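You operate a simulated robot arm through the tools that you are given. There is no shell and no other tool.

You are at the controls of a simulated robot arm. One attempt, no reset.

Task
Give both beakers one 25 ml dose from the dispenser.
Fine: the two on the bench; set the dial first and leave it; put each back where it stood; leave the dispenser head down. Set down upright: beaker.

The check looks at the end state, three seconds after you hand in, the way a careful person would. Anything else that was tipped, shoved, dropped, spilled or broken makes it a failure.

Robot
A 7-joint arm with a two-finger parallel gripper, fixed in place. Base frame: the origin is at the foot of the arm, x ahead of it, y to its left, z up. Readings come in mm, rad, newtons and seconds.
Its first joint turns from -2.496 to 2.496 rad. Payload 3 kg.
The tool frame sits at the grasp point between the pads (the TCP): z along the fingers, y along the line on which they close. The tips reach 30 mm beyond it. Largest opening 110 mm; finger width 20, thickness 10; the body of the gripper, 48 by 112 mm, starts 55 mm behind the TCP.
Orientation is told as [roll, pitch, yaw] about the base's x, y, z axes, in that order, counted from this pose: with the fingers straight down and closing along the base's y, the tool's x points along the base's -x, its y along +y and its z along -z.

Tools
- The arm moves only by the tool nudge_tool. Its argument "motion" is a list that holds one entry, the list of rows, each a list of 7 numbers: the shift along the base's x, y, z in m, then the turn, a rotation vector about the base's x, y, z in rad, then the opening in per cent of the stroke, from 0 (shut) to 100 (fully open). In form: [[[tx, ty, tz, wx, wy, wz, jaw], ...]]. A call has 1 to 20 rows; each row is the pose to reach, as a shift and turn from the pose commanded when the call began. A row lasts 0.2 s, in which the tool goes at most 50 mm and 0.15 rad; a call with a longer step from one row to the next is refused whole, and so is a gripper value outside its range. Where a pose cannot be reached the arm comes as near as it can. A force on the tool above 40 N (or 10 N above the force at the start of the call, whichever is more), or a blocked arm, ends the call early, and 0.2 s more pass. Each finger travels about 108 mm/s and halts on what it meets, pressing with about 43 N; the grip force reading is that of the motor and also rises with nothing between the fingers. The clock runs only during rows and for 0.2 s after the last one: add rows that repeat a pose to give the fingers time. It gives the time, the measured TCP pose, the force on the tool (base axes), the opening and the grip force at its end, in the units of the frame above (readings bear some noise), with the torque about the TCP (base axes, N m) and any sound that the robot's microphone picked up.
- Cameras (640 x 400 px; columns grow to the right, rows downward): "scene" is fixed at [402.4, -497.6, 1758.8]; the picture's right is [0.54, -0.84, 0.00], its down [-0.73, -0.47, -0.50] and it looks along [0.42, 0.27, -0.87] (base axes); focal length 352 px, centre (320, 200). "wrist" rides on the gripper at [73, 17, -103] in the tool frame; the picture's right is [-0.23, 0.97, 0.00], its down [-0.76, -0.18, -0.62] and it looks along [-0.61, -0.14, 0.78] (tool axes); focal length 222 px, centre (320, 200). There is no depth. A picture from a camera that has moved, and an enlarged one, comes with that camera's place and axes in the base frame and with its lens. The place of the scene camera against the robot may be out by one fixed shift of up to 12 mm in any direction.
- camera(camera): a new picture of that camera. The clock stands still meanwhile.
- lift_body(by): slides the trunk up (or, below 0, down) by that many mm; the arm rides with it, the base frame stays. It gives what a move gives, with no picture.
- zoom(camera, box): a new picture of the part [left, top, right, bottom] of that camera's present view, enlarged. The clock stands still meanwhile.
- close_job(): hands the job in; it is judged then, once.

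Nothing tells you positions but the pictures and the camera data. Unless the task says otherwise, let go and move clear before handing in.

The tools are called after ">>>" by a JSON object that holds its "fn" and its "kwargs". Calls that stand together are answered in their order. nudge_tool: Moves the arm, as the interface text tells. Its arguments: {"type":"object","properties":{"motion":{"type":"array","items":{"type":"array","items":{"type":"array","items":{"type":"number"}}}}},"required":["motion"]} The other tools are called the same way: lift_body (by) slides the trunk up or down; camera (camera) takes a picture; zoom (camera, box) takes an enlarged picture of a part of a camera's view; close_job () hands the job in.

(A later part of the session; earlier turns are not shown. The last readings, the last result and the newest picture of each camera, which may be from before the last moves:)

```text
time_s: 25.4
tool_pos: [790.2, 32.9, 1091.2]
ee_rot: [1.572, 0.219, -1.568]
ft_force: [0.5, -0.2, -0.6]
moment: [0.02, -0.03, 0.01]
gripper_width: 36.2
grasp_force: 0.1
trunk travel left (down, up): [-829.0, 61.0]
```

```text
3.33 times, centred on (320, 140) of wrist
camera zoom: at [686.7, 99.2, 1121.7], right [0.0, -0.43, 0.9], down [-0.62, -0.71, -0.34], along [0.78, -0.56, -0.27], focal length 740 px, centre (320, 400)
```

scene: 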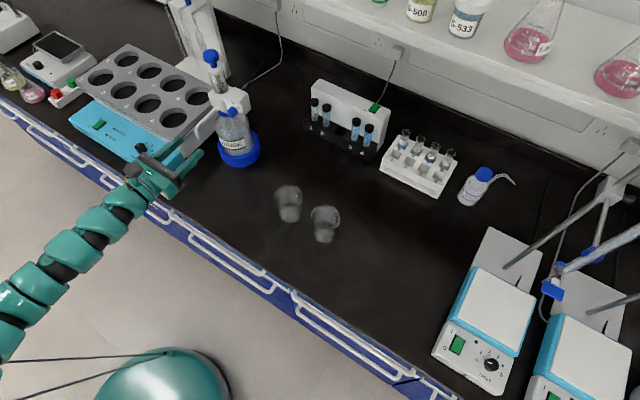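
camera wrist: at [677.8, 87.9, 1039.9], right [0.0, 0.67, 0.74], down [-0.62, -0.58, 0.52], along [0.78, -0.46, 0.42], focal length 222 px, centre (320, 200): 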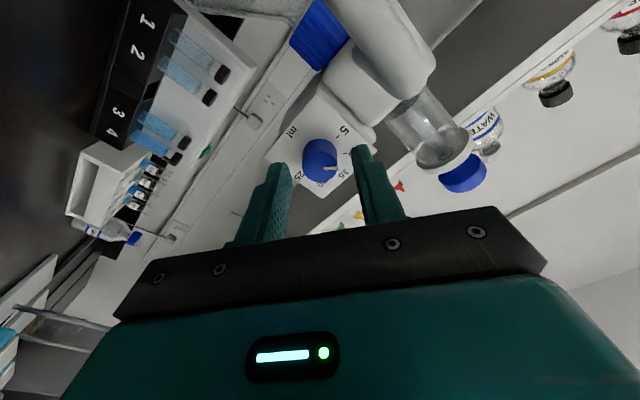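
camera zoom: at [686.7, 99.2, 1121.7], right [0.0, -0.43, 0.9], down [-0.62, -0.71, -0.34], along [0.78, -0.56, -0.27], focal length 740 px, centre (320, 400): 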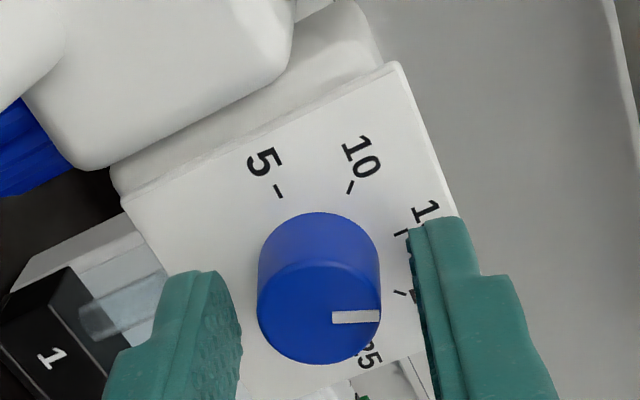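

The knob is free and centred between the fingers. I'm rolling back 67.5° without touching it, then gripping again.

>>> {"fn": "nudge_tool", "kwargs": {"motion": [[[0, 0, 0, -0.13, 0, 0, 33], [0, 0, 0, -0.26, 0, 0, 33], [0, 0, 0, -0.39, 0, 0, 33], [0, 0, 0, -0.52, 0, 0, 33], [0, 0, 0, -0.65, 0, 0, 33], [0, 0, 0, -0.78, 0, 0, 33], [0, 0, 0, -0.91, 0, 0, 33], [0, 0, 0, -1.04, 0, 0, 33], [0, 0, 0, -1.178, 0, 0, 33], [0, 0, 0, -1.178, 0, 0, 33]]]}}

>>> {"fn": "zoom", "kwargs": {"camera": "wrist", "box": [240, 80, 400, 200]}}

```text
time_s: 27.6
tool_pos: [787.5, 33.3, 1091.7]
ee_rot: [1.571, -0.961, -1.567]
ft_force: [0.3, -0.4, 0.8]
moment: [0.03, -0.01, -0.03]
gripper_width: 36.3
grasp_force: 0.1
trunk travel left (down, up): [-829.0, 61.0]
```

```text
3.33 times, centred on (320, 140) of wrist
camera zoom: at [686.0, 87.7, 1040.3], right [0.0, 0.67, 0.74], down [-0.62, -0.58, 0.52], along [0.78, -0.46, 0.42], focal length 740 px, centre (320, 400)
```

zoom: 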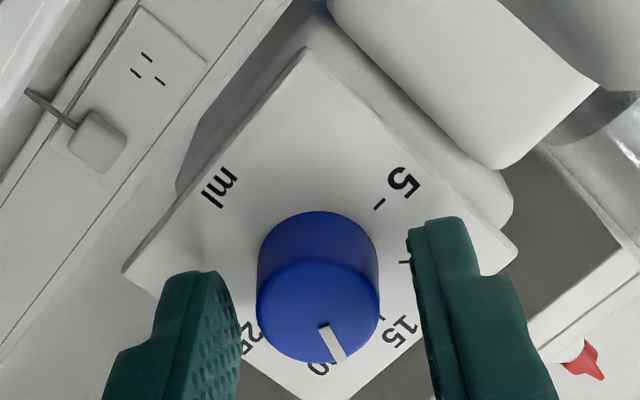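

The pointer now sits between 15 and 20 as expected. I'll grip again and turn the second 67.5° toward 25.

>>> {"fn": "nudge_tool", "kwargs": {"motion": [[[0, 0, 0, 0, 0, 0, 25], [0, 0, 0, 0, 0, 0, 15], [0, 0, 0, 0, 0, 0, 12], [0, 0, 0, 0, 0, 0, 12], [0, 0, 0, 0.08, 0, 0, 12], [0, 0, 0, 0.16, 0, 0, 12], [0, 0, 0, 0.24, 0, 0, 12], [0, 0, 0, 0.32, 0, 0, 12], [0, 0, 0, 0.4, 0, 0, 12], [0, 0, 0, 0.4, 0, 0, 12]]]}}

```text
time_s: 29.8
tool_pos: [789.0, 33.4, 1091.3]
ee_rot: [1.571, -0.558, -1.567]
ft_force: [3.2, -3.1, 0.8]
moment: [-0.02, 0.07, 0.06]
gripper_width: 23.8
grasp_force: 45.5
trunk travel left (down, up): [-829.0, 61.0]
```

Side load is small at about 3 N. I'll continue the turn, stopping just short of 25 to check the mark.

>>> {"fn": "nudge_tool", "kwargs": {"motion": [[[0, 0, 0, 0.08, 0, 0, 12], [0, 0, 0, 0.16, 0, 0, 12], [0, 0, 0, 0.24, 0, 0, 12], [0, 0, 0, 0.32, 0, 0, 12], [0, 0, 0, 0.4, 0, 0, 12], [0, 0, 0, 0.48, 0, 0, 12], [0, 0, 0, 0.56, 0, 0, 12], [0, 0, 0, 0.64, 0, 0, 12], [0, 0, 0, 0.7, 0, 0, 12], [0, 0, 0, 0.7, 0, 0, 12]]]}}

>>> {"fn": "zoom", "kwargs": {"camera": "wrist", "box": [240, 80, 400, 200]}}

>>> {"fn": "zoom", "kwargs": {"camera": "scene", "box": [190, 80, 270, 150]}}

```text
time_s: 31.9
tool_pos: [788.1, 32.7, 1091.0]
ee_rot: [1.572, 0.14, -1.569]
ft_force: [1.4, -0.6, 0.3]
moment: [0.04, 0.0, 0.48]
gripper_width: 23.9
grasp_force: 44.8
trunk travel left (down, up): [-829.0, 61.0]
```

```text
3.33 times, centred on (320, 140) of wrist
camera zoom: at [685.9, 101.5, 1116.4], right [0.0, -0.36, 0.93], down [-0.62, -0.73, -0.28], along [0.78, -0.58, -0.22], focal length 740 px, centre (320, 400)
```

zoom: 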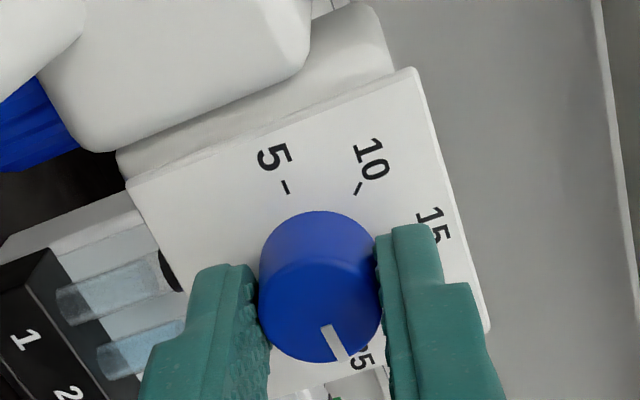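

```text
5.71 times, centred on (230, 115) of scene
camera zoom: at [402.4, -497.6, 1758.8], right [0.54, -0.84, 0.0], down [-0.73, -0.47, -0.5], along [0.42, 0.27, -0.87], focal length 2009 px, centre (834, 686)
```

zoom: 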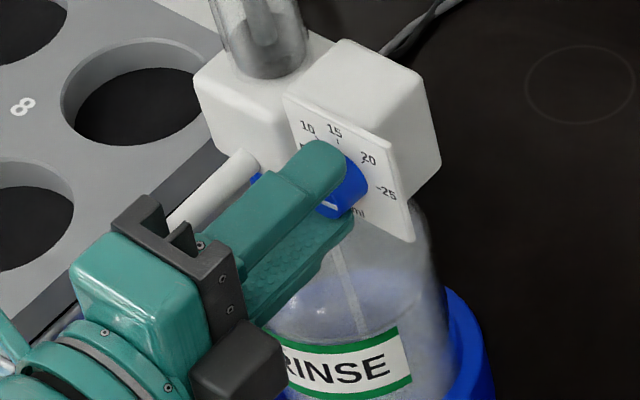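

The pointer is just short of 25. I'll add the last 0.078 rad, release, and back off straight to read it.

>>> {"fn": "nudge_tool", "kwargs": {"motion": [[[0, 0, 0, 0.04, 0, 0, 12], [0, 0, 0, 0.078, 0, 0, 12], [0, 0, 0, 0.078, 0, 0, 12], [0, 0, 0, 0.078, 0, 0, 20], [0, 0, 0, 0.078, 0, 0, 28], [0, 0, 0, 0.078, 0, 0, 33], [0, 0, 0, 0.078, 0, 0, 33], [-0.015, 0, 0, 0.078, 0, 0, 33], [-0.03, 0, 0, 0.078, 0, 0, 33], [-0.06, 0, 0, 0.078, 0, 0, 33], [-0.06, 0, 0, 0.078, 0, 0, 33]]]}}

>>> {"fn": "zoom", "kwargs": {"camera": "wrist", "box": [240, 60, 400, 180]}}

>>> {"fn": "zoom", "kwargs": {"camera": "scene", "box": [222, 96, 262, 121]}}

```text
time_s: 34.4
tool_pos: [729.7, 32.9, 1091.2]
ee_rot: [1.571, 0.218, -1.568]
ft_force: [0.6, 0.8, -0.5]
moment: [-0.02, 0.01, 0.01]
gripper_width: 36.4
grasp_force: 0.0
trunk travel left (down, up): [-829.0, 61.0]
```

```text
3.33 times, centred on (320, 120) of wrist
camera zoom: at [626.1, 99.7, 1122.6], right [0.0, -0.43, 0.9], down [-0.62, -0.71, -0.34], along [0.78, -0.56, -0.27], focal length 740 px, centre (320, 467)
```

zoom: 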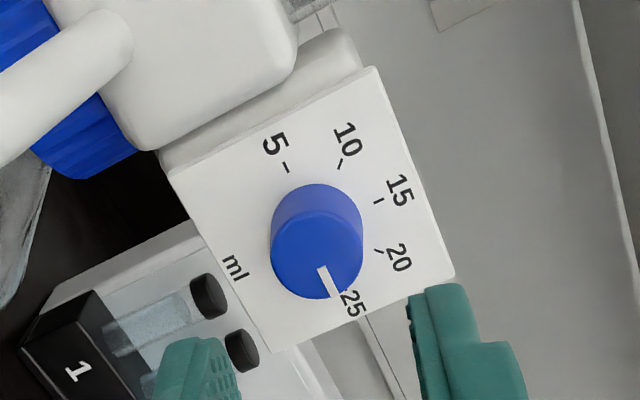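

```text
16.00 times, centred on (242, 108) of scene
camera zoom: at [402.4, -497.6, 1758.8], right [0.54, -0.84, 0.0], down [-0.73, -0.47, -0.5], along [0.42, 0.27, -0.87], focal length 5625 px, centre (1568, 1664)
```

zoom: 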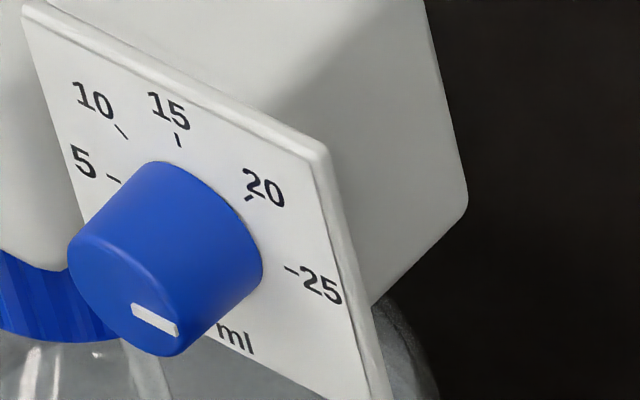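

The pointer reads at or very near 25, and the dispenser hasn't shifted in the scene view. I'll roll so the camera is on top and read the dial squarely.

>>> {"fn": "nudge_tool", "kwargs": {"motion": [[[0, 0, 0, 0.14, 0, 0, 33], [0, 0, 0, 0.28, 0, 0, 33], [0, 0, 0, 0.42, 0, 0, 33], [0, 0, 0, 0.56, 0, 0, 33], [0, 0, 0, 0.7, 0, 0, 33], [0, 0, 0, 0.84, 0, 0, 33], [0, 0, 0, 0.98, 0, 0, 33], [0, 0, 0, 1.12, 0, 0, 33], [0, 0, 0, 1.26, 0, 0, 33], [0, 0, 0, 1.353, 0, 0, 33], [0, 0, 0, 1.353, 0, 0, 33]]]}}

>>> {"fn": "zoom", "kwargs": {"camera": "wrist", "box": [280, 90, 360, 150]}}

>>> {"fn": "camera", "kwargs": {"camera": "wrist"}}

```text
time_s: 36.8
tool_pos: [728.1, 32.2, 1091.0]
ee_rot: [-2.718, 1.568, 0.42]
ft_force: [0.0, -0.5, -0.7]
moment: [0.02, 0.01, -0.01]
gripper_width: 36.4
grasp_force: 0.1
trunk travel left (down, up): [-829.0, 61.0]
```

```text
6.67 times, centred on (320, 120) of wrist
camera zoom: at [625.9, 15.3, 1162.1], right [0.0, -0.97, -0.23], down [-0.62, 0.18, -0.76], along [0.78, 0.14, -0.61], focal length 1481 px, centre (320, 733)
```

zoom: 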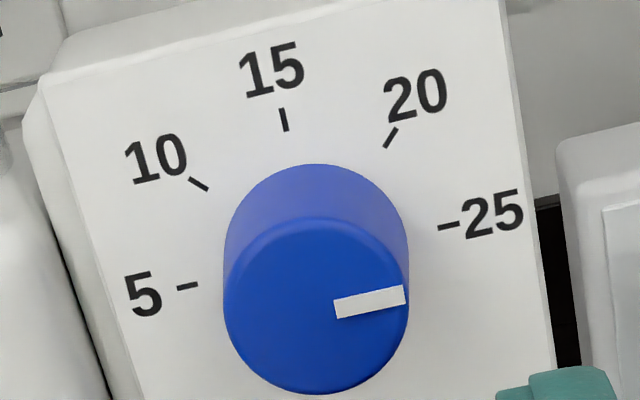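

```text
taken
camera wrist: at [625.9, 15.3, 1162.1], right [0.0, -0.97, -0.23], down [-0.62, 0.18, -0.76], along [0.78, 0.14, -0.61], focal length 222 px, centre (320, 200)
```

wrist: 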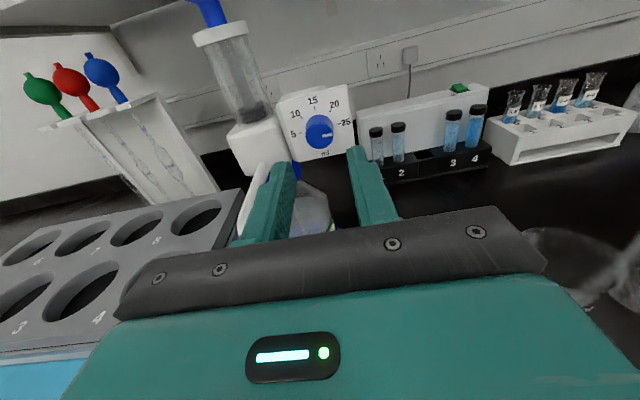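

The dial reads 25 within about a degree and I'll leave it there. Next come the beakers, so I'll check the arm's posture and then move over toward them, staying high.

>>> {"fn": "camera", "kwargs": {"camera": "scene"}}

>>> {"fn": "zoom", "kwargs": {"camera": "scene", "box": [0, 100, 260, 400]}}

```text
taken
```

scene: 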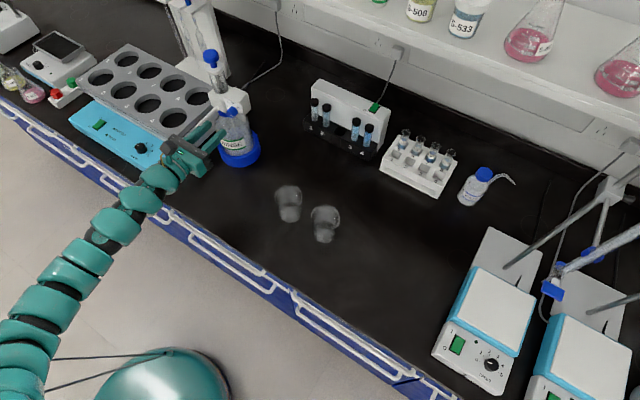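

```text
1.33 times, centred on (130, 250) of scene
camera zoom: at [402.4, -497.6, 1758.8], right [0.54, -0.84, 0.0], down [-0.73, -0.47, -0.5], along [0.42, 0.27, -0.87], focal length 469 px, centre (573, 133)
```

zoom: 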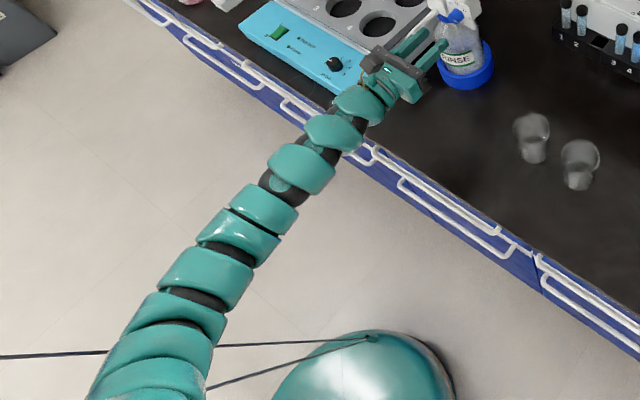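

The arm reaches down from a high shoulder, so lowering the trunk is safe for its links. I'll back off, slide across to y≈-171 in front of the first beaker, and open the jaws.

>>> {"fn": "nudge_tool", "kwargs": {"motion": [[[-0.04, 0, 0, 0, 0, 0, 33], [-0.08, -0.01, 0, 0, 0, 0, 40], [-0.1, -0.05, 0, 0, 0, 0, 60], [-0.11, -0.09, 0, 0, 0, 0, 84], [-0.11, -0.13, 0, 0, 0, 0, 84], [-0.11, -0.17, 0, 0, 0, 0, 84], [-0.11, -0.203, 0, 0, 0, 0, 84], [-0.11, -0.203, 0, 0, 0, 0, 84]]]}}

>>> {"fn": "lift_body", "kwargs": {"by": -130}}

>>> {"fn": "camera", "kwargs": {"camera": "wrist"}}

>>> {"fn": "camera", "kwargs": {"camera": "scene"}}

```text
time_s: 38.5
tool_pos: [617.3, -166.0, 1089.8]
ee_rot: [2.958, 1.569, -0.186]
ft_force: [0.1, -1.3, 0.3]
moment: [0.01, 0.0, -0.01]
gripper_width: 92.0
grasp_force: 0.1
trunk travel left (down, up): [-829.0, 61.0]
```

```text
time_s: 40.1
tool_pos: [617.7, -166.5, 959.5]
ee_rot: [2.993, 1.568, -0.15]
ft_force: [0.1, 0.0, 0.1]
moment: [-0.01, 0.0, 0.0]
gripper_width: 92.4
grasp_force: 0.0
trunk travel left (down, up): [-699.0, 191.0]
```

```text
taken
camera wrist: at [515.4, -183.9, 1030.4], right [0.0, -0.97, -0.23], down [-0.62, 0.18, -0.76], along [0.78, 0.14, -0.61], focal length 222 px, centre (320, 200)
```

wrist: 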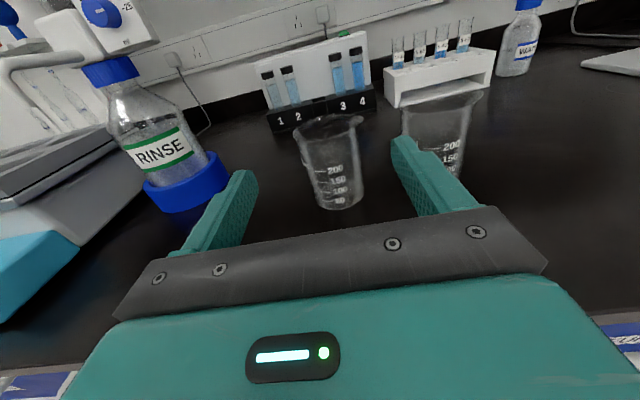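

```text
taken
```

scene: 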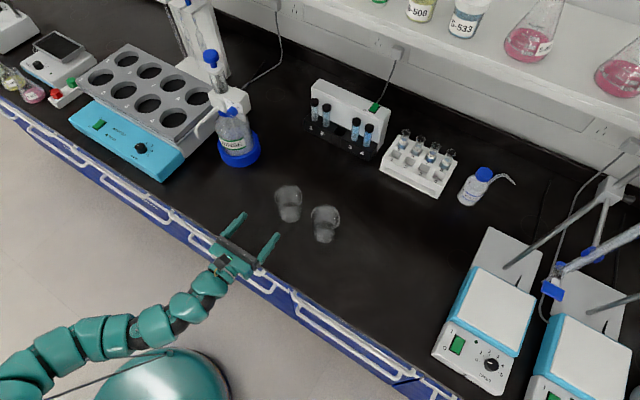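

The first beaker is fully visible between the fingers, and the dispenser's spout shows at upper left. I'll zoom to measure the beaker base and rim.

>>> {"fn": "zoom", "kwargs": {"camera": "wrist", "box": [280, 100, 400, 220]}}

>>> {"fn": "zoom", "kwargs": {"camera": "wrist", "box": [0, 20, 240, 220]}}

>>> {"fn": "zoom", "kwargs": {"camera": "wrist", "box": [380, 70, 500, 220]}}

```text
3.33 times, centred on (340, 160) of wrist
camera zoom: at [515.4, -183.9, 1030.4], right [0.0, -0.97, -0.23], down [-0.62, 0.18, -0.76], along [0.78, 0.14, -0.61], focal length 740 px, centre (253, 333)
```

zoom: 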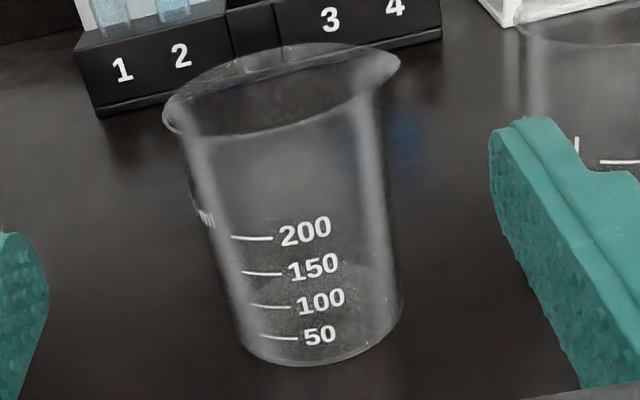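

```text
2.00 times, centred on (120, 120) of wrist
camera zoom: at [515.4, -183.9, 1030.4], right [0.0, -0.97, -0.23], down [-0.62, 0.18, -0.76], along [0.78, 0.14, -0.61], focal length 444 px, centre (720, 360)
```

zoom: 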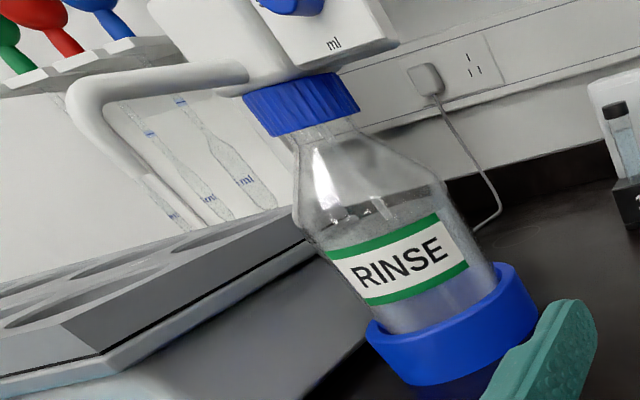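

```text
2.67 times, centred on (440, 145) of wrist
camera zoom: at [515.4, -183.9, 1030.4], right [0.0, -0.97, -0.23], down [-0.62, 0.18, -0.76], along [0.78, 0.14, -0.61], focal length 592 px, centre (0, 347)
```

zoom: 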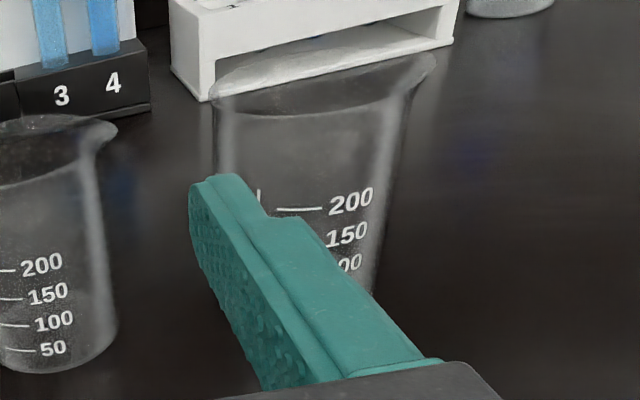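

I put the first beaker at about (756.5, -168.5), about 68 mm in diameter with its base at z≈844 and rim at z≈941. I'll line up with it, drop to grasp height in front of it, and check again before straddling.

>>> {"fn": "nudge_tool", "kwargs": {"motion": [[[0.02, -0.001, -0.012, 0, 0, 0, 84], [0.04, -0.002, -0.024, 0, 0, 0, 84], [0.053, -0.002, -0.036, 0, 0, 0, 84], [0.053, -0.002, -0.049, 0, 0, 0, 84], [0.053, -0.002, -0.049, 0, 0, 0, 84]]]}}

>>> {"fn": "camera", "kwargs": {"camera": "wrist"}}

>>> {"fn": "zoom", "kwargs": {"camera": "wrist", "box": [240, 60, 440, 220]}}

>>> {"fn": "zoom", "kwargs": {"camera": "scene", "box": [200, 170, 360, 290]}}

```text
time_s: 41.3
tool_pos: [672.9, -166.2, 911.6]
ee_rot: [2.889, 1.57, -0.254]
ft_force: [-0.5, -0.4, 0.9]
moment: [-0.02, 0.02, 0.0]
gripper_width: 92.2
grasp_force: 0.1
trunk travel left (down, up): [-699.0, 191.0]
```

```text
taken
camera wrist: at [570.0, -184.0, 982.5], right [0.0, -0.97, -0.23], down [-0.62, 0.18, -0.76], along [0.78, 0.14, -0.61], focal length 222 px, centre (320, 200)
```

wrist: 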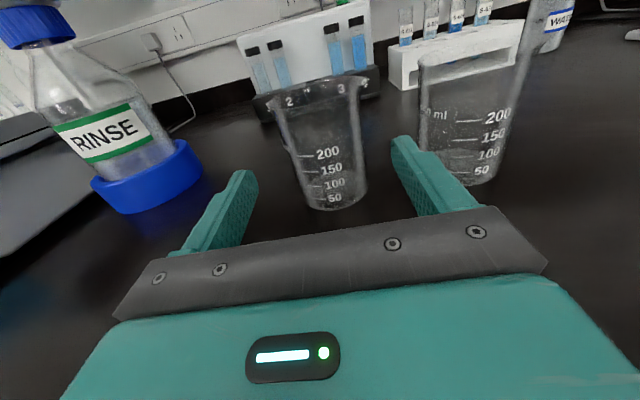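

```text
2.50 times, centred on (340, 140) of wrist
camera zoom: at [570.0, -184.0, 982.5], right [0.0, -0.97, -0.23], down [-0.62, 0.18, -0.76], along [0.78, 0.14, -0.61], focal length 555 px, centre (270, 350)
```

zoom: 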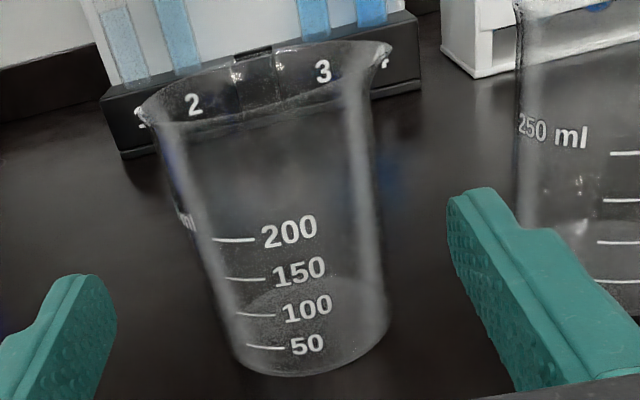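

```text
3.33 times, centred on (280, 230) of scene
camera zoom: at [402.4, -497.6, 1758.8], right [0.54, -0.84, 0.0], down [-0.73, -0.47, -0.5], along [0.42, 0.27, -0.87], focal length 1172 px, centre (453, 100)
```

zoom: 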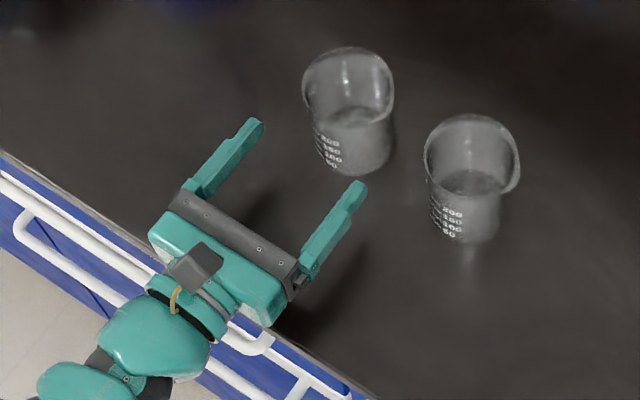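

The beaker is about 1.8 mm toward -y of the tool axis and the fingers clear it on both sides. I'm advancing to straddle it.

>>> {"fn": "nudge_tool", "kwargs": {"motion": [[[0, -0.0018, 0, 0, 0, 0, 84], [0.02, -0.0018, 0, 0, 0, 0, 84], [0.04, -0.0018, 0, 0, 0, 0, 84], [0.06, -0.0018, 0, 0, 0, 0, 84], [0.082, -0.0018, 0, 0, 0, 0, 84], [0.082, -0.0018, 0, 0, 0, 0, 84]]]}}

>>> {"fn": "camera", "kwargs": {"camera": "wrist"}}

>>> {"fn": "zoom", "kwargs": {"camera": "scene", "box": [220, 160, 360, 265]}}

```text
time_s: 42.7
tool_pos: [754.2, -169.2, 909.5]
ee_rot: [3.091, 1.569, -0.051]
ft_force: [0.0, 0.9, 0.4]
moment: [-0.03, 0.02, -0.02]
gripper_width: 92.2
grasp_force: 0.1
trunk travel left (down, up): [-699.0, 191.0]
```

```text
taken
camera wrist: at [651.3, -186.8, 979.8], right [0.0, -0.97, -0.23], down [-0.62, 0.18, -0.76], along [0.78, 0.14, -0.6], focal length 222 px, centre (320, 200)
```

wrist: 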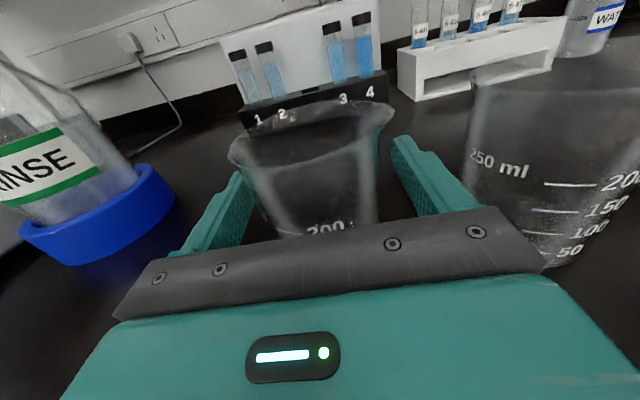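

```text
3.81 times, centred on (290, 212) of scene
camera zoom: at [402.4, -497.6, 1758.8], right [0.54, -0.84, 0.0], down [-0.73, -0.47, -0.5], along [0.42, 0.27, -0.87], focal length 1339 px, centre (434, 152)
```

zoom: 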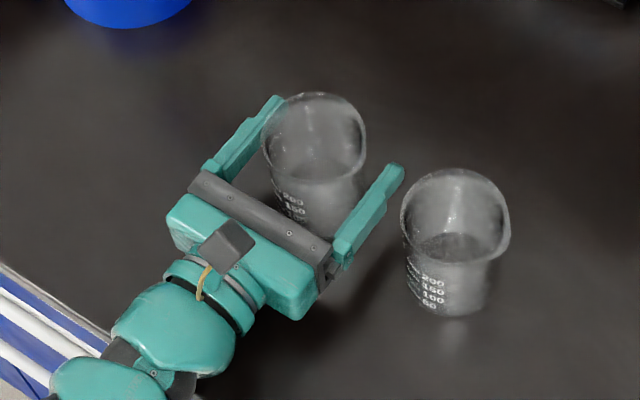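

The beaker is centred between the fingers with no contact. I'm closing gently on it now.

>>> {"fn": "nudge_tool", "kwargs": {"motion": [[[0, 0, 0, 0, 0, 0, 76], [0, 0, 0, 0, 0, 0, 70], [0, 0, 0, 0, 0, 0, 65], [0, 0, 0, 0, 0, 0, 61], [0, 0, 0, 0, 0, 0, 57], [0, 0, 0, 0, 0, 0, 55], [0, 0, 0, 0, 0, 0, 55], [0, 0, 0, 0, 0, 0, 55]]]}}

>>> {"fn": "zoom", "kwargs": {"camera": "scene", "box": [220, 160, 360, 265]}}

```text
time_s: 44.5
tool_pos: [753.3, -168.4, 908.7]
ee_rot: [3.042, 1.568, -0.101]
ft_force: [0.2, 0.9, 0.1]
moment: [0.02, 0.0, 0.0]
gripper_width: 67.4
grasp_force: 42.4
trunk travel left (down, up): [-699.0, 191.0]
```

```text
3.81 times, centred on (290, 212) of scene
camera zoom: at [402.4, -497.6, 1758.8], right [0.54, -0.84, 0.0], down [-0.73, -0.47, -0.5], along [0.42, 0.27, -0.87], focal length 1339 px, centre (434, 152)
```

zoom: 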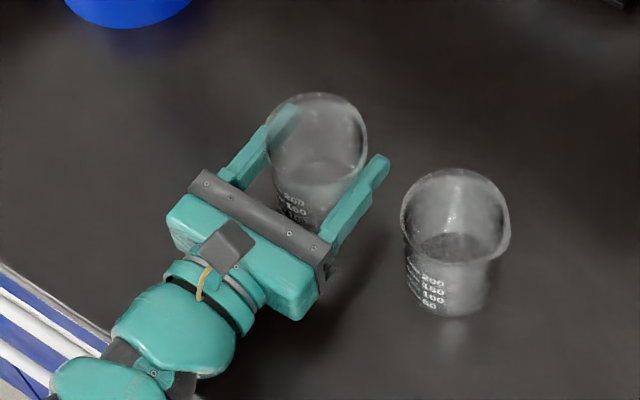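

The first beaker is held at 67.4 mm, with the grasp pose at about (753.8, -168.8, 909) while it stands on the bench. I'll lift it straight up and draw it back clear of everything.

>>> {"fn": "nudge_tool", "kwargs": {"motion": [[[0, 0, 0.005, 0, 0, 0, 55], [0, 0, 0.015, 0, 0, 0, 55], [0, 0, 0.03, 0, 0, 0, 55], [0, 0, 0.045, 0, 0, 0, 55], [0, 0, 0.045, 0, 0, 0, 55]]]}}

>>> {"fn": "zoom", "kwargs": {"camera": "scene", "box": [220, 160, 360, 265]}}

```text
time_s: 45.7
tool_pos: [754.1, -168.7, 952.5]
ee_rot: [2.964, 1.569, -0.181]
ft_force: [0.1, -0.5, -0.4]
moment: [0.02, -0.01, 0.01]
gripper_width: 67.5
grasp_force: 42.9
trunk travel left (down, up): [-699.0, 191.0]
```

```text
3.81 times, centred on (290, 212) of scene
camera zoom: at [402.4, -497.6, 1758.8], right [0.54, -0.84, 0.0], down [-0.73, -0.47, -0.5], along [0.42, 0.27, -0.87], focal length 1339 px, centre (434, 152)
```

zoom: 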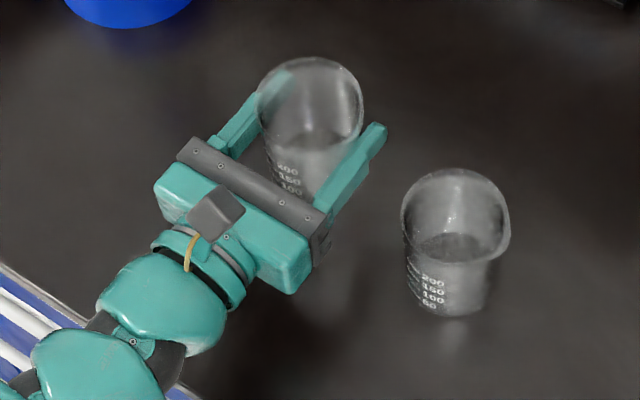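

The beaker is up and secure. I'll draw back and swing across to look at the spout from in front before going under it.

>>> {"fn": "nudge_tool", "kwargs": {"motion": [[[-0.03, 0, 0, 0, 0, 0, 55], [-0.06, 0.01, 0, 0, 0, 0, 55], [-0.09, 0.04, 0, 0, 0, 0, 55], [-0.12, 0.08, 0, 0, 0, 0, 55], [-0.14, 0.12, 0, 0, 0, 0, 55], [-0.14, 0.16, 0, 0, 0, 0, 55], [-0.14, 0.2, 0, 0, 0, 0, 55], [-0.14, 0.23, 0, 0, 0, 0, 55], [-0.14, 0.235, 0, 0, 0, 0, 55], [-0.14, 0.235, 0, 0, 0, 0, 55]]]}}

>>> {"fn": "camera", "kwargs": {"camera": "wrist"}}

>>> {"fn": "camera", "kwargs": {"camera": "scene"}}

```text
time_s: 47.9
tool_pos: [611.8, 64.4, 957.1]
ee_rot: [2.862, 1.57, -0.282]
ft_force: [0.9, -0.4, -1.3]
moment: [0.0, 0.0, -0.02]
gripper_width: 67.1
grasp_force: 43.2
trunk travel left (down, up): [-699.0, 191.0]
```

```text
taken
camera wrist: at [509.3, 46.9, 1027.1], right [0.0, -0.97, -0.23], down [-0.62, 0.18, -0.76], along [0.78, 0.14, -0.61], focal length 222 px, centre (320, 200)
```

wrist: 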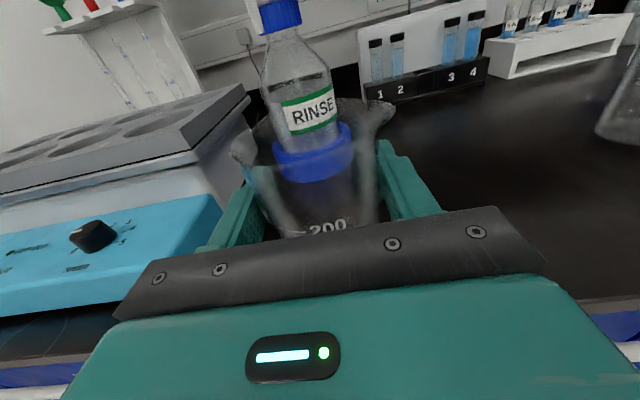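

```text
taken
```

scene: 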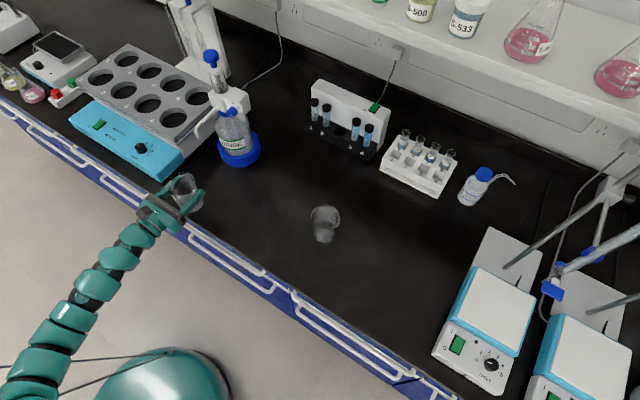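

The spout is out of the wrist camera's view at this height. I'll raise 100 mm and step 80 mm to the right for a clear look at the tip.

>>> {"fn": "nudge_tool", "kwargs": {"motion": [[[0, -0.02, 0.03, 0, 0, 0, 55], [0, -0.04, 0.06, 0, 0, 0, 55], [0, -0.06, 0.09, 0, 0, 0, 55], [0, -0.08, 0.1, 0, 0, 0, 55], [0, -0.08, 0.1, 0, 0, 0, 55]]]}}

>>> {"fn": "camera", "kwargs": {"camera": "wrist"}}

>>> {"fn": "zoom", "kwargs": {"camera": "scene", "box": [195, 95, 255, 145]}}

```text
time_s: 49.1
tool_pos: [611.1, -13.8, 1055.7]
ee_rot: [2.87, 1.569, -0.274]
ft_force: [0.2, -0.2, -0.4]
moment: [0.0, 0.01, 0.02]
gripper_width: 67.3
grasp_force: 43.1
out of reach, approached as far as the arm can: row 2
trunk travel left (down, up): [-699.0, 191.0]
```

```text
taken
camera wrist: at [508.3, -31.1, 1126.6], right [0.0, -0.97, -0.23], down [-0.62, 0.18, -0.76], along [0.78, 0.14, -0.61], focal length 222 px, centre (320, 200)
```

wrist: 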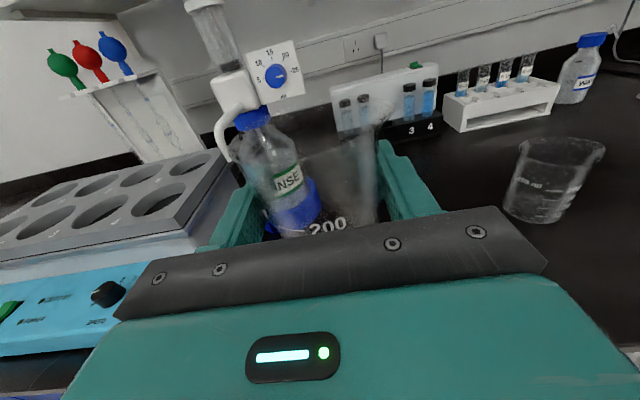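

```text
8.00 times, centred on (225, 120) of scene
camera zoom: at [402.4, -497.6, 1758.8], right [0.54, -0.84, 0.0], down [-0.73, -0.47, -0.5], along [0.42, 0.27, -0.87], focal length 2813 px, centre (1080, 840)
```

zoom: 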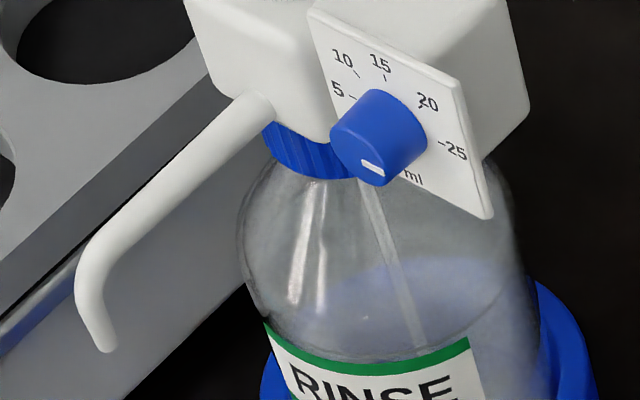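

>>> {"fn": "zoom", "kwargs": {"camera": "wrist", "box": [200, 90, 300, 170]}}

>>> {"fn": "zoom", "kwargs": {"camera": "wrist", "box": [480, 110, 640, 240]}}

```text
5.00 times, centred on (250, 130) of wrist
camera zoom: at [508.3, -31.1, 1126.6], right [0.0, -0.97, -0.23], down [-0.62, 0.18, -0.76], along [0.78, 0.14, -0.61], focal length 1111 px, centre (670, 550)
```

zoom: 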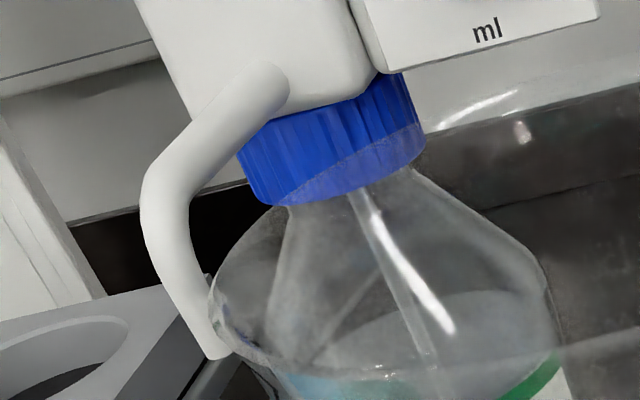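

```text
3.08 times, centred on (560, 175) of wrist
camera zoom: at [508.3, -31.1, 1126.6], right [0.0, -0.97, -0.23], down [-0.62, 0.18, -0.76], along [0.78, 0.14, -0.61], focal length 684 px, centre (-418, 277)
```

zoom: 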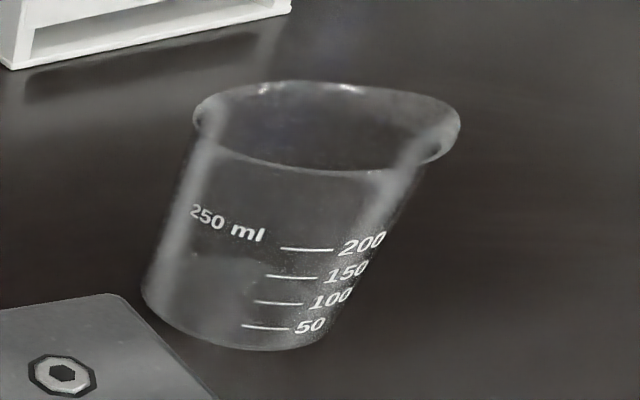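

Both cameras put the spout tip at (732, 95.5, 1031). I'll bring the beaker back down in front, go in under the spout, and stop just above the bench.

>>> {"fn": "nudge_tool", "kwargs": {"motion": [[[0, 0.03, -0.03, 0, 0, 0, 55], [0, 0.06, -0.06, 0, 0, 0, 55], [0, 0.09, -0.09, 0, 0, 0, 55], [0, 0.109, -0.115, 0, 0, 0, 55], [0, 0.109, -0.115, 0, 0, 0, 55], [0.03, 0.109, -0.115, 0, 0, 0, 55], [0.06, 0.109, -0.115, 0, 0, 0, 55], [0.09, 0.109, -0.115, 0, 0, 0, 55], [0.11, 0.109, -0.115, 0, 0, 0, 55], [0.118, 0.109, -0.115, 0, 0, 0, 55], [0.118, 0.109, -0.115, 0, 0, 0, 55]]]}}

>>> {"fn": "camera", "kwargs": {"camera": "wrist"}}

>>> {"fn": "zoom", "kwargs": {"camera": "scene", "box": [150, 90, 290, 195]}}

```text
time_s: 51.5
tool_pos: [730.6, 91.5, 938.5]
ee_rot: [2.813, 1.569, -0.331]
ft_force: [0.2, 0.7, -0.7]
moment: [-0.04, 0.01, 0.0]
gripper_width: 66.9
grasp_force: 43.0
trunk travel left (down, up): [-699.0, 191.0]
```

```text
taken
camera wrist: at [629.2, 75.3, 1010.5], right [0.0, -0.97, -0.23], down [-0.62, 0.18, -0.76], along [0.78, 0.14, -0.61], focal length 222 px, centre (320, 200)
```

wrist: 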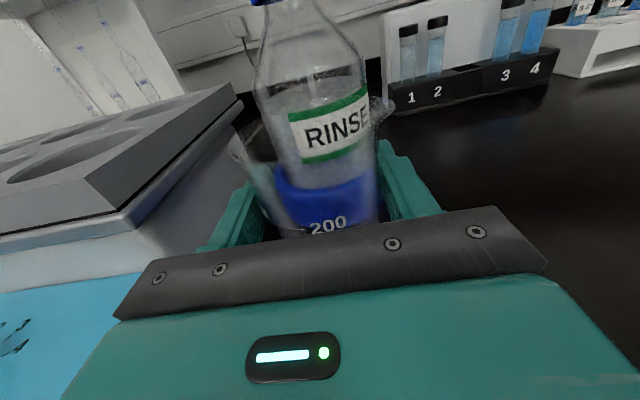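

```text
3.81 times, centred on (220, 142) of scene
camera zoom: at [402.4, -497.6, 1758.8], right [0.54, -0.84, 0.0], down [-0.73, -0.47, -0.5], along [0.42, 0.27, -0.87], focal length 1339 px, centre (701, 419)
```

zoom: 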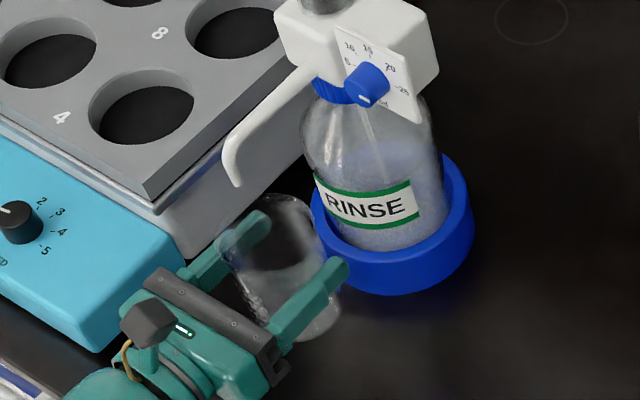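

The beaker is under the spout, about 3.5 mm short in y. I'll correct that and lower until just above the bench.

>>> {"fn": "nudge_tool", "kwargs": {"motion": [[[-0.001, 0.0035, 0, 0, 0, 0, 55], [-0.001, 0.0035, -0.01, 0, 0, 0, 55], [-0.001, 0.0035, -0.02, 0, 0, 0, 55], [-0.001, 0.0035, -0.026, 0, 0, 0, 55], [-0.001, 0.0035, -0.026, 0, 0, 0, 55]]]}}

```text
time_s: 52.7
tool_pos: [729.8, 96.8, 914.3]
ee_rot: [3.105, 1.568, -0.039]
ft_force: [0.0, 0.5, -0.9]
moment: [-0.01, 0.0, -0.01]
gripper_width: 67.2
grasp_force: 42.7
trunk travel left (down, up): [-699.0, 191.0]
```

Now about 5 mm above the bench height at which it was gripped. I'm lowering in small steps and watching the force.

>>> {"fn": "nudge_tool", "kwargs": {"motion": [[[0, 0, -0.001, 0, 0, 0, 55], [0, 0, -0.002, 0, 0, 0, 55], [0, 0, -0.003, 0, 0, 0, 55], [0, 0, -0.003, 0, 0, 0, 55]]]}}

```text
time_s: 53.7
tool_pos: [729.7, 97.3, 910.6]
ee_rot: [2.976, 1.569, -0.168]
ft_force: [-0.3, -0.6, -1.5]
moment: [-0.01, -0.05, 0.01]
gripper_width: 67.3
grasp_force: 42.8
trunk travel left (down, up): [-699.0, 191.0]
```

>>> {"fn": "nudge_tool", "kwargs": {"motion": [[[0, 0, -0.0005, 0, 0, 0, 55], [0, 0, -0.001, 0, 0, 0, 55], [0, 0, -0.001, 0, 0, 0, 55]]]}}

```text
time_s: 54.5
tool_pos: [730.8, 97.2, 910.2]
ee_rot: [2.909, 1.569, -0.232]
ft_force: [-0.4, -0.4, -0.9]
moment: [-0.02, 0.0, -0.03]
gripper_width: 67.0
grasp_force: 43.1
trunk travel left (down, up): [-699.0, 191.0]
```

No contact yet. I'm continuing down in sub-millimetre steps.

>>> {"fn": "nudge_tool", "kwargs": {"motion": [[[0, 0, -0.0005, 0, 0, 0, 55], [0, 0, -0.001, 0, 0, 0, 55], [0, 0, -0.001, 0, 0, 0, 55]]]}}

```text
time_s: 55.3
tool_pos: [729.9, 95.8, 910.5]
ee_rot: [2.887, 1.57, -0.253]
ft_force: [0.0, 0.3, -1.3]
moment: [-0.01, 0.0, 0.01]
gripper_width: 66.9
grasp_force: 42.6
trunk travel left (down, up): [-699.0, 191.0]
```

>>> {"fn": "nudge_tool", "kwargs": {"motion": [[[0, 0, -0.0005, 0, 0, 0, 55], [0, 0, -0.001, 0, 0, 0, 55], [0, 0, -0.001, 0, 0, 0, 55]]]}}

>>> {"fn": "zoom", "kwargs": {"camera": "scene", "box": [180, 120, 260, 200]}}

```text
time_s: 56.1
tool_pos: [728.9, 96.8, 908.8]
ee_rot: [3.091, 1.569, -0.053]
ft_force: [-0.5, -0.5, -1.3]
moment: [-0.01, 0.0, 0.01]
gripper_width: 67.2
grasp_force: 43.4
trunk travel left (down, up): [-699.0, 191.0]
```

```text
5.00 times, centred on (220, 160) of scene
camera zoom: at [402.4, -497.6, 1758.8], right [0.54, -0.84, 0.0], down [-0.73, -0.47, -0.5], along [0.42, 0.27, -0.87], focal length 1758 px, centre (820, 400)
```

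zoom: 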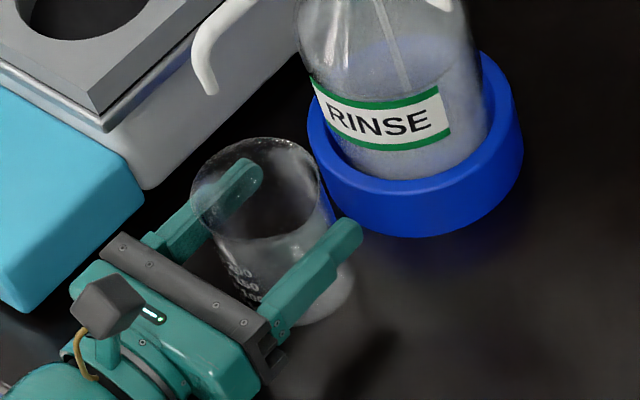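

Still carrying the beaker's own weight, so there is no bench contact yet. I'll keep stepping down.

>>> {"fn": "nudge_tool", "kwargs": {"motion": [[[0, 0, -0.0005, 0, 0, 0, 55], [0, 0, -0.001, 0, 0, 0, 55], [0, 0, -0.001, 0, 0, 0, 55]]]}}

```text
time_s: 56.9
tool_pos: [730.5, 97.5, 908.4]
ee_rot: [2.991, 1.569, -0.153]
ft_force: [0.5, 0.9, -0.3]
moment: [0.0, 0.0, 0.04]
gripper_width: 67.1
grasp_force: 42.9
trunk travel left (down, up): [-699.0, 191.0]
```

>>> {"fn": "nudge_tool", "kwargs": {"motion": [[[0, 0, -0.0005, 0, 0, 0, 55], [0, 0, -0.0005, 0, 0, 0, 55], [0, 0, -0.0005, 0, 0, 0, 55]]]}}

```text
time_s: 57.7
tool_pos: [730.4, 97.2, 906.7]
ee_rot: [3.079, 1.57, -0.064]
ft_force: [0.2, -0.1, 1.5]
moment: [-0.02, 0.07, -0.01]
gripper_width: 67.3
grasp_force: 43.0
trunk travel left (down, up): [-699.0, 191.0]
```

The vertical force has turned upward to about 1.5 N, which suggests first contact. One more half-millimetre step will confirm it.

>>> {"fn": "nudge_tool", "kwargs": {"motion": [[[0, 0, -0.0004, 0, 0, 0, 55], [0, 0, -0.0004, 0, 0, 0, 55]]]}}

```text
time_s: 58.3
tool_pos: [730.3, 97.7, 906.6]
ee_rot: [3.137, 1.567, -0.005]
ft_force: [0.7, 0.6, 6.4]
moment: [0.03, 0.08, -0.05]
gripper_width: 67.0
grasp_force: 43.8
trunk travel left (down, up): [-699.0, 191.0]
```

The beaker stands on the bench (contact confirmed at 6 N). I'll ease off 0.4 mm, open, and check it before retreating.

>>> {"fn": "nudge_tool", "kwargs": {"motion": [[[0, 0, 0.0004, 0, 0, 0, 57], [0, 0, 0.0004, 0, 0, 0, 62], [0, 0, 0.0004, 0, 0, 0, 66], [0, 0, 0.0004, 0, 0, 0, 72], [0, 0, 0.0004, 0, 0, 0, 80], [0, 0, 0.0004, 0, 0, 0, 86], [0, 0, 0.0004, 0, 0, 0, 86]]]}}

>>> {"fn": "camera", "kwargs": {"camera": "wrist"}}

>>> {"fn": "zoom", "kwargs": {"camera": "scene", "box": [180, 120, 260, 200]}}

```text
time_s: 59.9
tool_pos: [730.6, 96.7, 906.7]
ee_rot: [2.986, 1.566, -0.158]
ft_force: [0.4, 0.5, -0.9]
moment: [-0.01, 0.03, 0.0]
gripper_width: 94.8
grasp_force: 0.0
trunk travel left (down, up): [-699.0, 191.0]
```

```text
taken
camera wrist: at [627.9, 80.1, 977.6], right [0.0, -0.97, -0.23], down [-0.62, 0.18, -0.76], along [0.78, 0.14, -0.61], focal length 222 px, centre (320, 200)
```

wrist: 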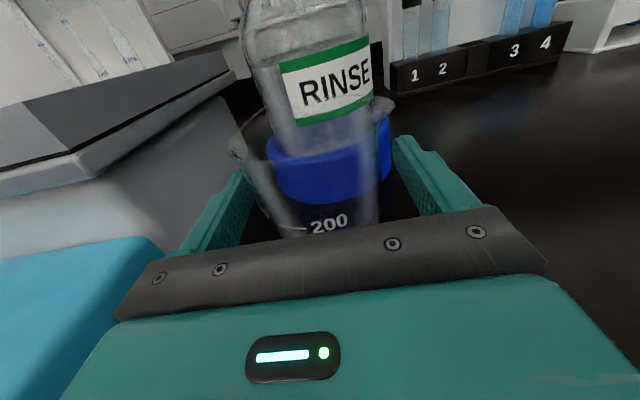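

```text
5.00 times, centred on (220, 160) of scene
camera zoom: at [402.4, -497.6, 1758.8], right [0.54, -0.84, 0.0], down [-0.73, -0.47, -0.5], along [0.42, 0.27, -0.87], focal length 1758 px, centre (820, 400)
```

zoom: 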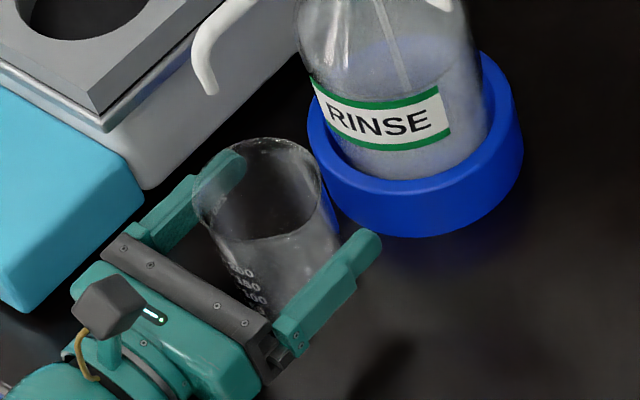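

The beaker stands free under the spout, and the projected drop point is within a few millimetres of its centre. I'll retreat straight back, then raise the trunk to work the plunger.

>>> {"fn": "nudge_tool", "kwargs": {"motion": [[[-0.02, 0, 0, 0, 0, 0, 86], [-0.05, 0, 0, 0, 0, 0, 86], [-0.08, 0, 0, 0, 0, 0, 86], [-0.11, 0, 0, 0, 0, 0, 86], [-0.13, 0, 0, 0, 0, 0, 86], [-0.13, 0, 0.02, 0, 0, 0, 86], [-0.13, 0, 0.02, 0, 0, 0, 86]]]}}

>>> {"fn": "lift_body", "kwargs": {"by": 185}}

>>> {"fn": "camera", "kwargs": {"camera": "wrist"}}

>>> {"fn": "camera", "kwargs": {"camera": "scene"}}

```text
time_s: 61.5
tool_pos: [600.2, 99.4, 926.5]
ee_rot: [2.636, 1.57, -0.508]
ft_force: [0.0, -0.3, -0.7]
moment: [-0.01, -0.01, 0.02]
gripper_width: 94.3
grasp_force: 0.1
trunk travel left (down, up): [-699.0, 191.0]
```

```text
time_s: 63.6
tool_pos: [599.2, 99.9, 1112.4]
ee_rot: [2.946, 1.568, -0.198]
ft_force: [-0.8, -0.4, 0.8]
moment: [0.03, 0.0, 0.03]
gripper_width: 94.5
grasp_force: 0.1
trunk travel left (down, up): [-884.0, 6.0]
```

```text
taken
camera wrist: at [497.5, 81.6, 1182.5], right [0.0, -0.97, -0.23], down [-0.62, 0.18, -0.76], along [0.78, 0.14, -0.61], focal length 222 px, centre (320, 200)
```

wrist: 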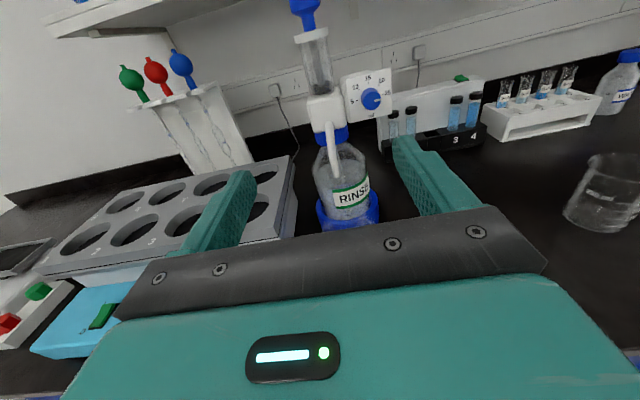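

```text
taken
```

scene: 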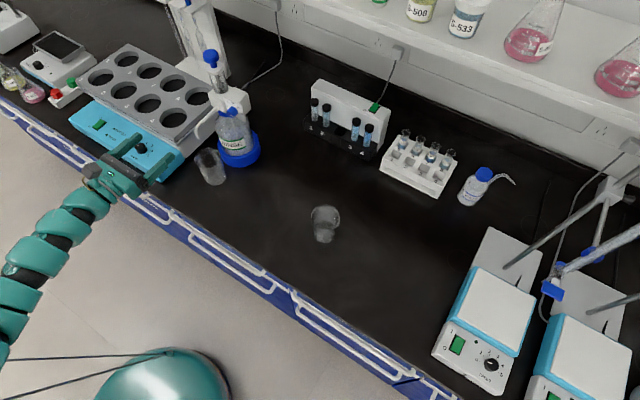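

The first beaker stands under the spout. Now I'll rise to plunger height, about z≈1212, still well back, to measure the blue head.

>>> {"fn": "nudge_tool", "kwargs": {"motion": [[[0, -0.003, 0.03, 0, 0, 0, 80], [0.02, -0.003, 0.06, 0, 0, 0, 70], [0.04, -0.003, 0.09, 0, 0, 0, 60], [0.06, -0.003, 0.1, 0, 0, 0, 60], [0.06, -0.003, 0.1, 0, 0, 0, 60]]]}}

>>> {"fn": "camera", "kwargs": {"camera": "wrist"}}

>>> {"fn": "zoom", "kwargs": {"camera": "wrist", "box": [260, 40, 380, 160]}}

```text
time_s: 64.8
tool_pos: [657.9, 96.2, 1212.1]
ee_rot: [2.864, 1.568, -0.28]
ft_force: [0.0, 0.4, 0.4]
moment: [-0.03, 0.0, -0.03]
gripper_width: 66.0
grasp_force: 0.1
trunk travel left (down, up): [-884.0, 6.0]
```

```text
taken
camera wrist: at [555.5, 79.3, 1283.3], right [0.0, -0.97, -0.23], down [-0.62, 0.18, -0.76], along [0.78, 0.14, -0.6], focal length 222 px, centre (320, 200)
```

wrist: 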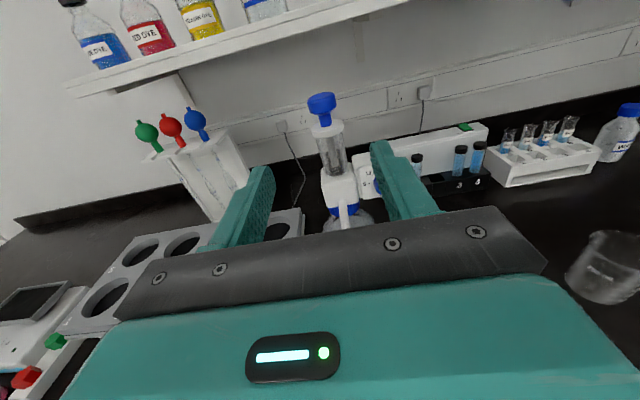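

```text
3.33 times, centred on (320, 100) of wrist
camera zoom: at [555.5, 79.3, 1283.3], right [0.0, -0.97, -0.23], down [-0.62, 0.18, -0.76], along [0.78, 0.14, -0.6], focal length 740 px, centre (320, 533)
```

zoom: 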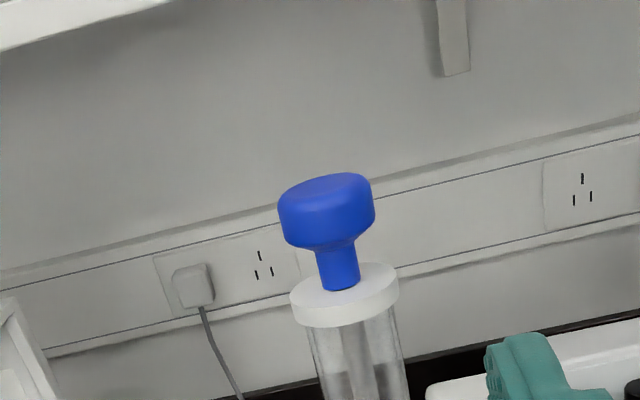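

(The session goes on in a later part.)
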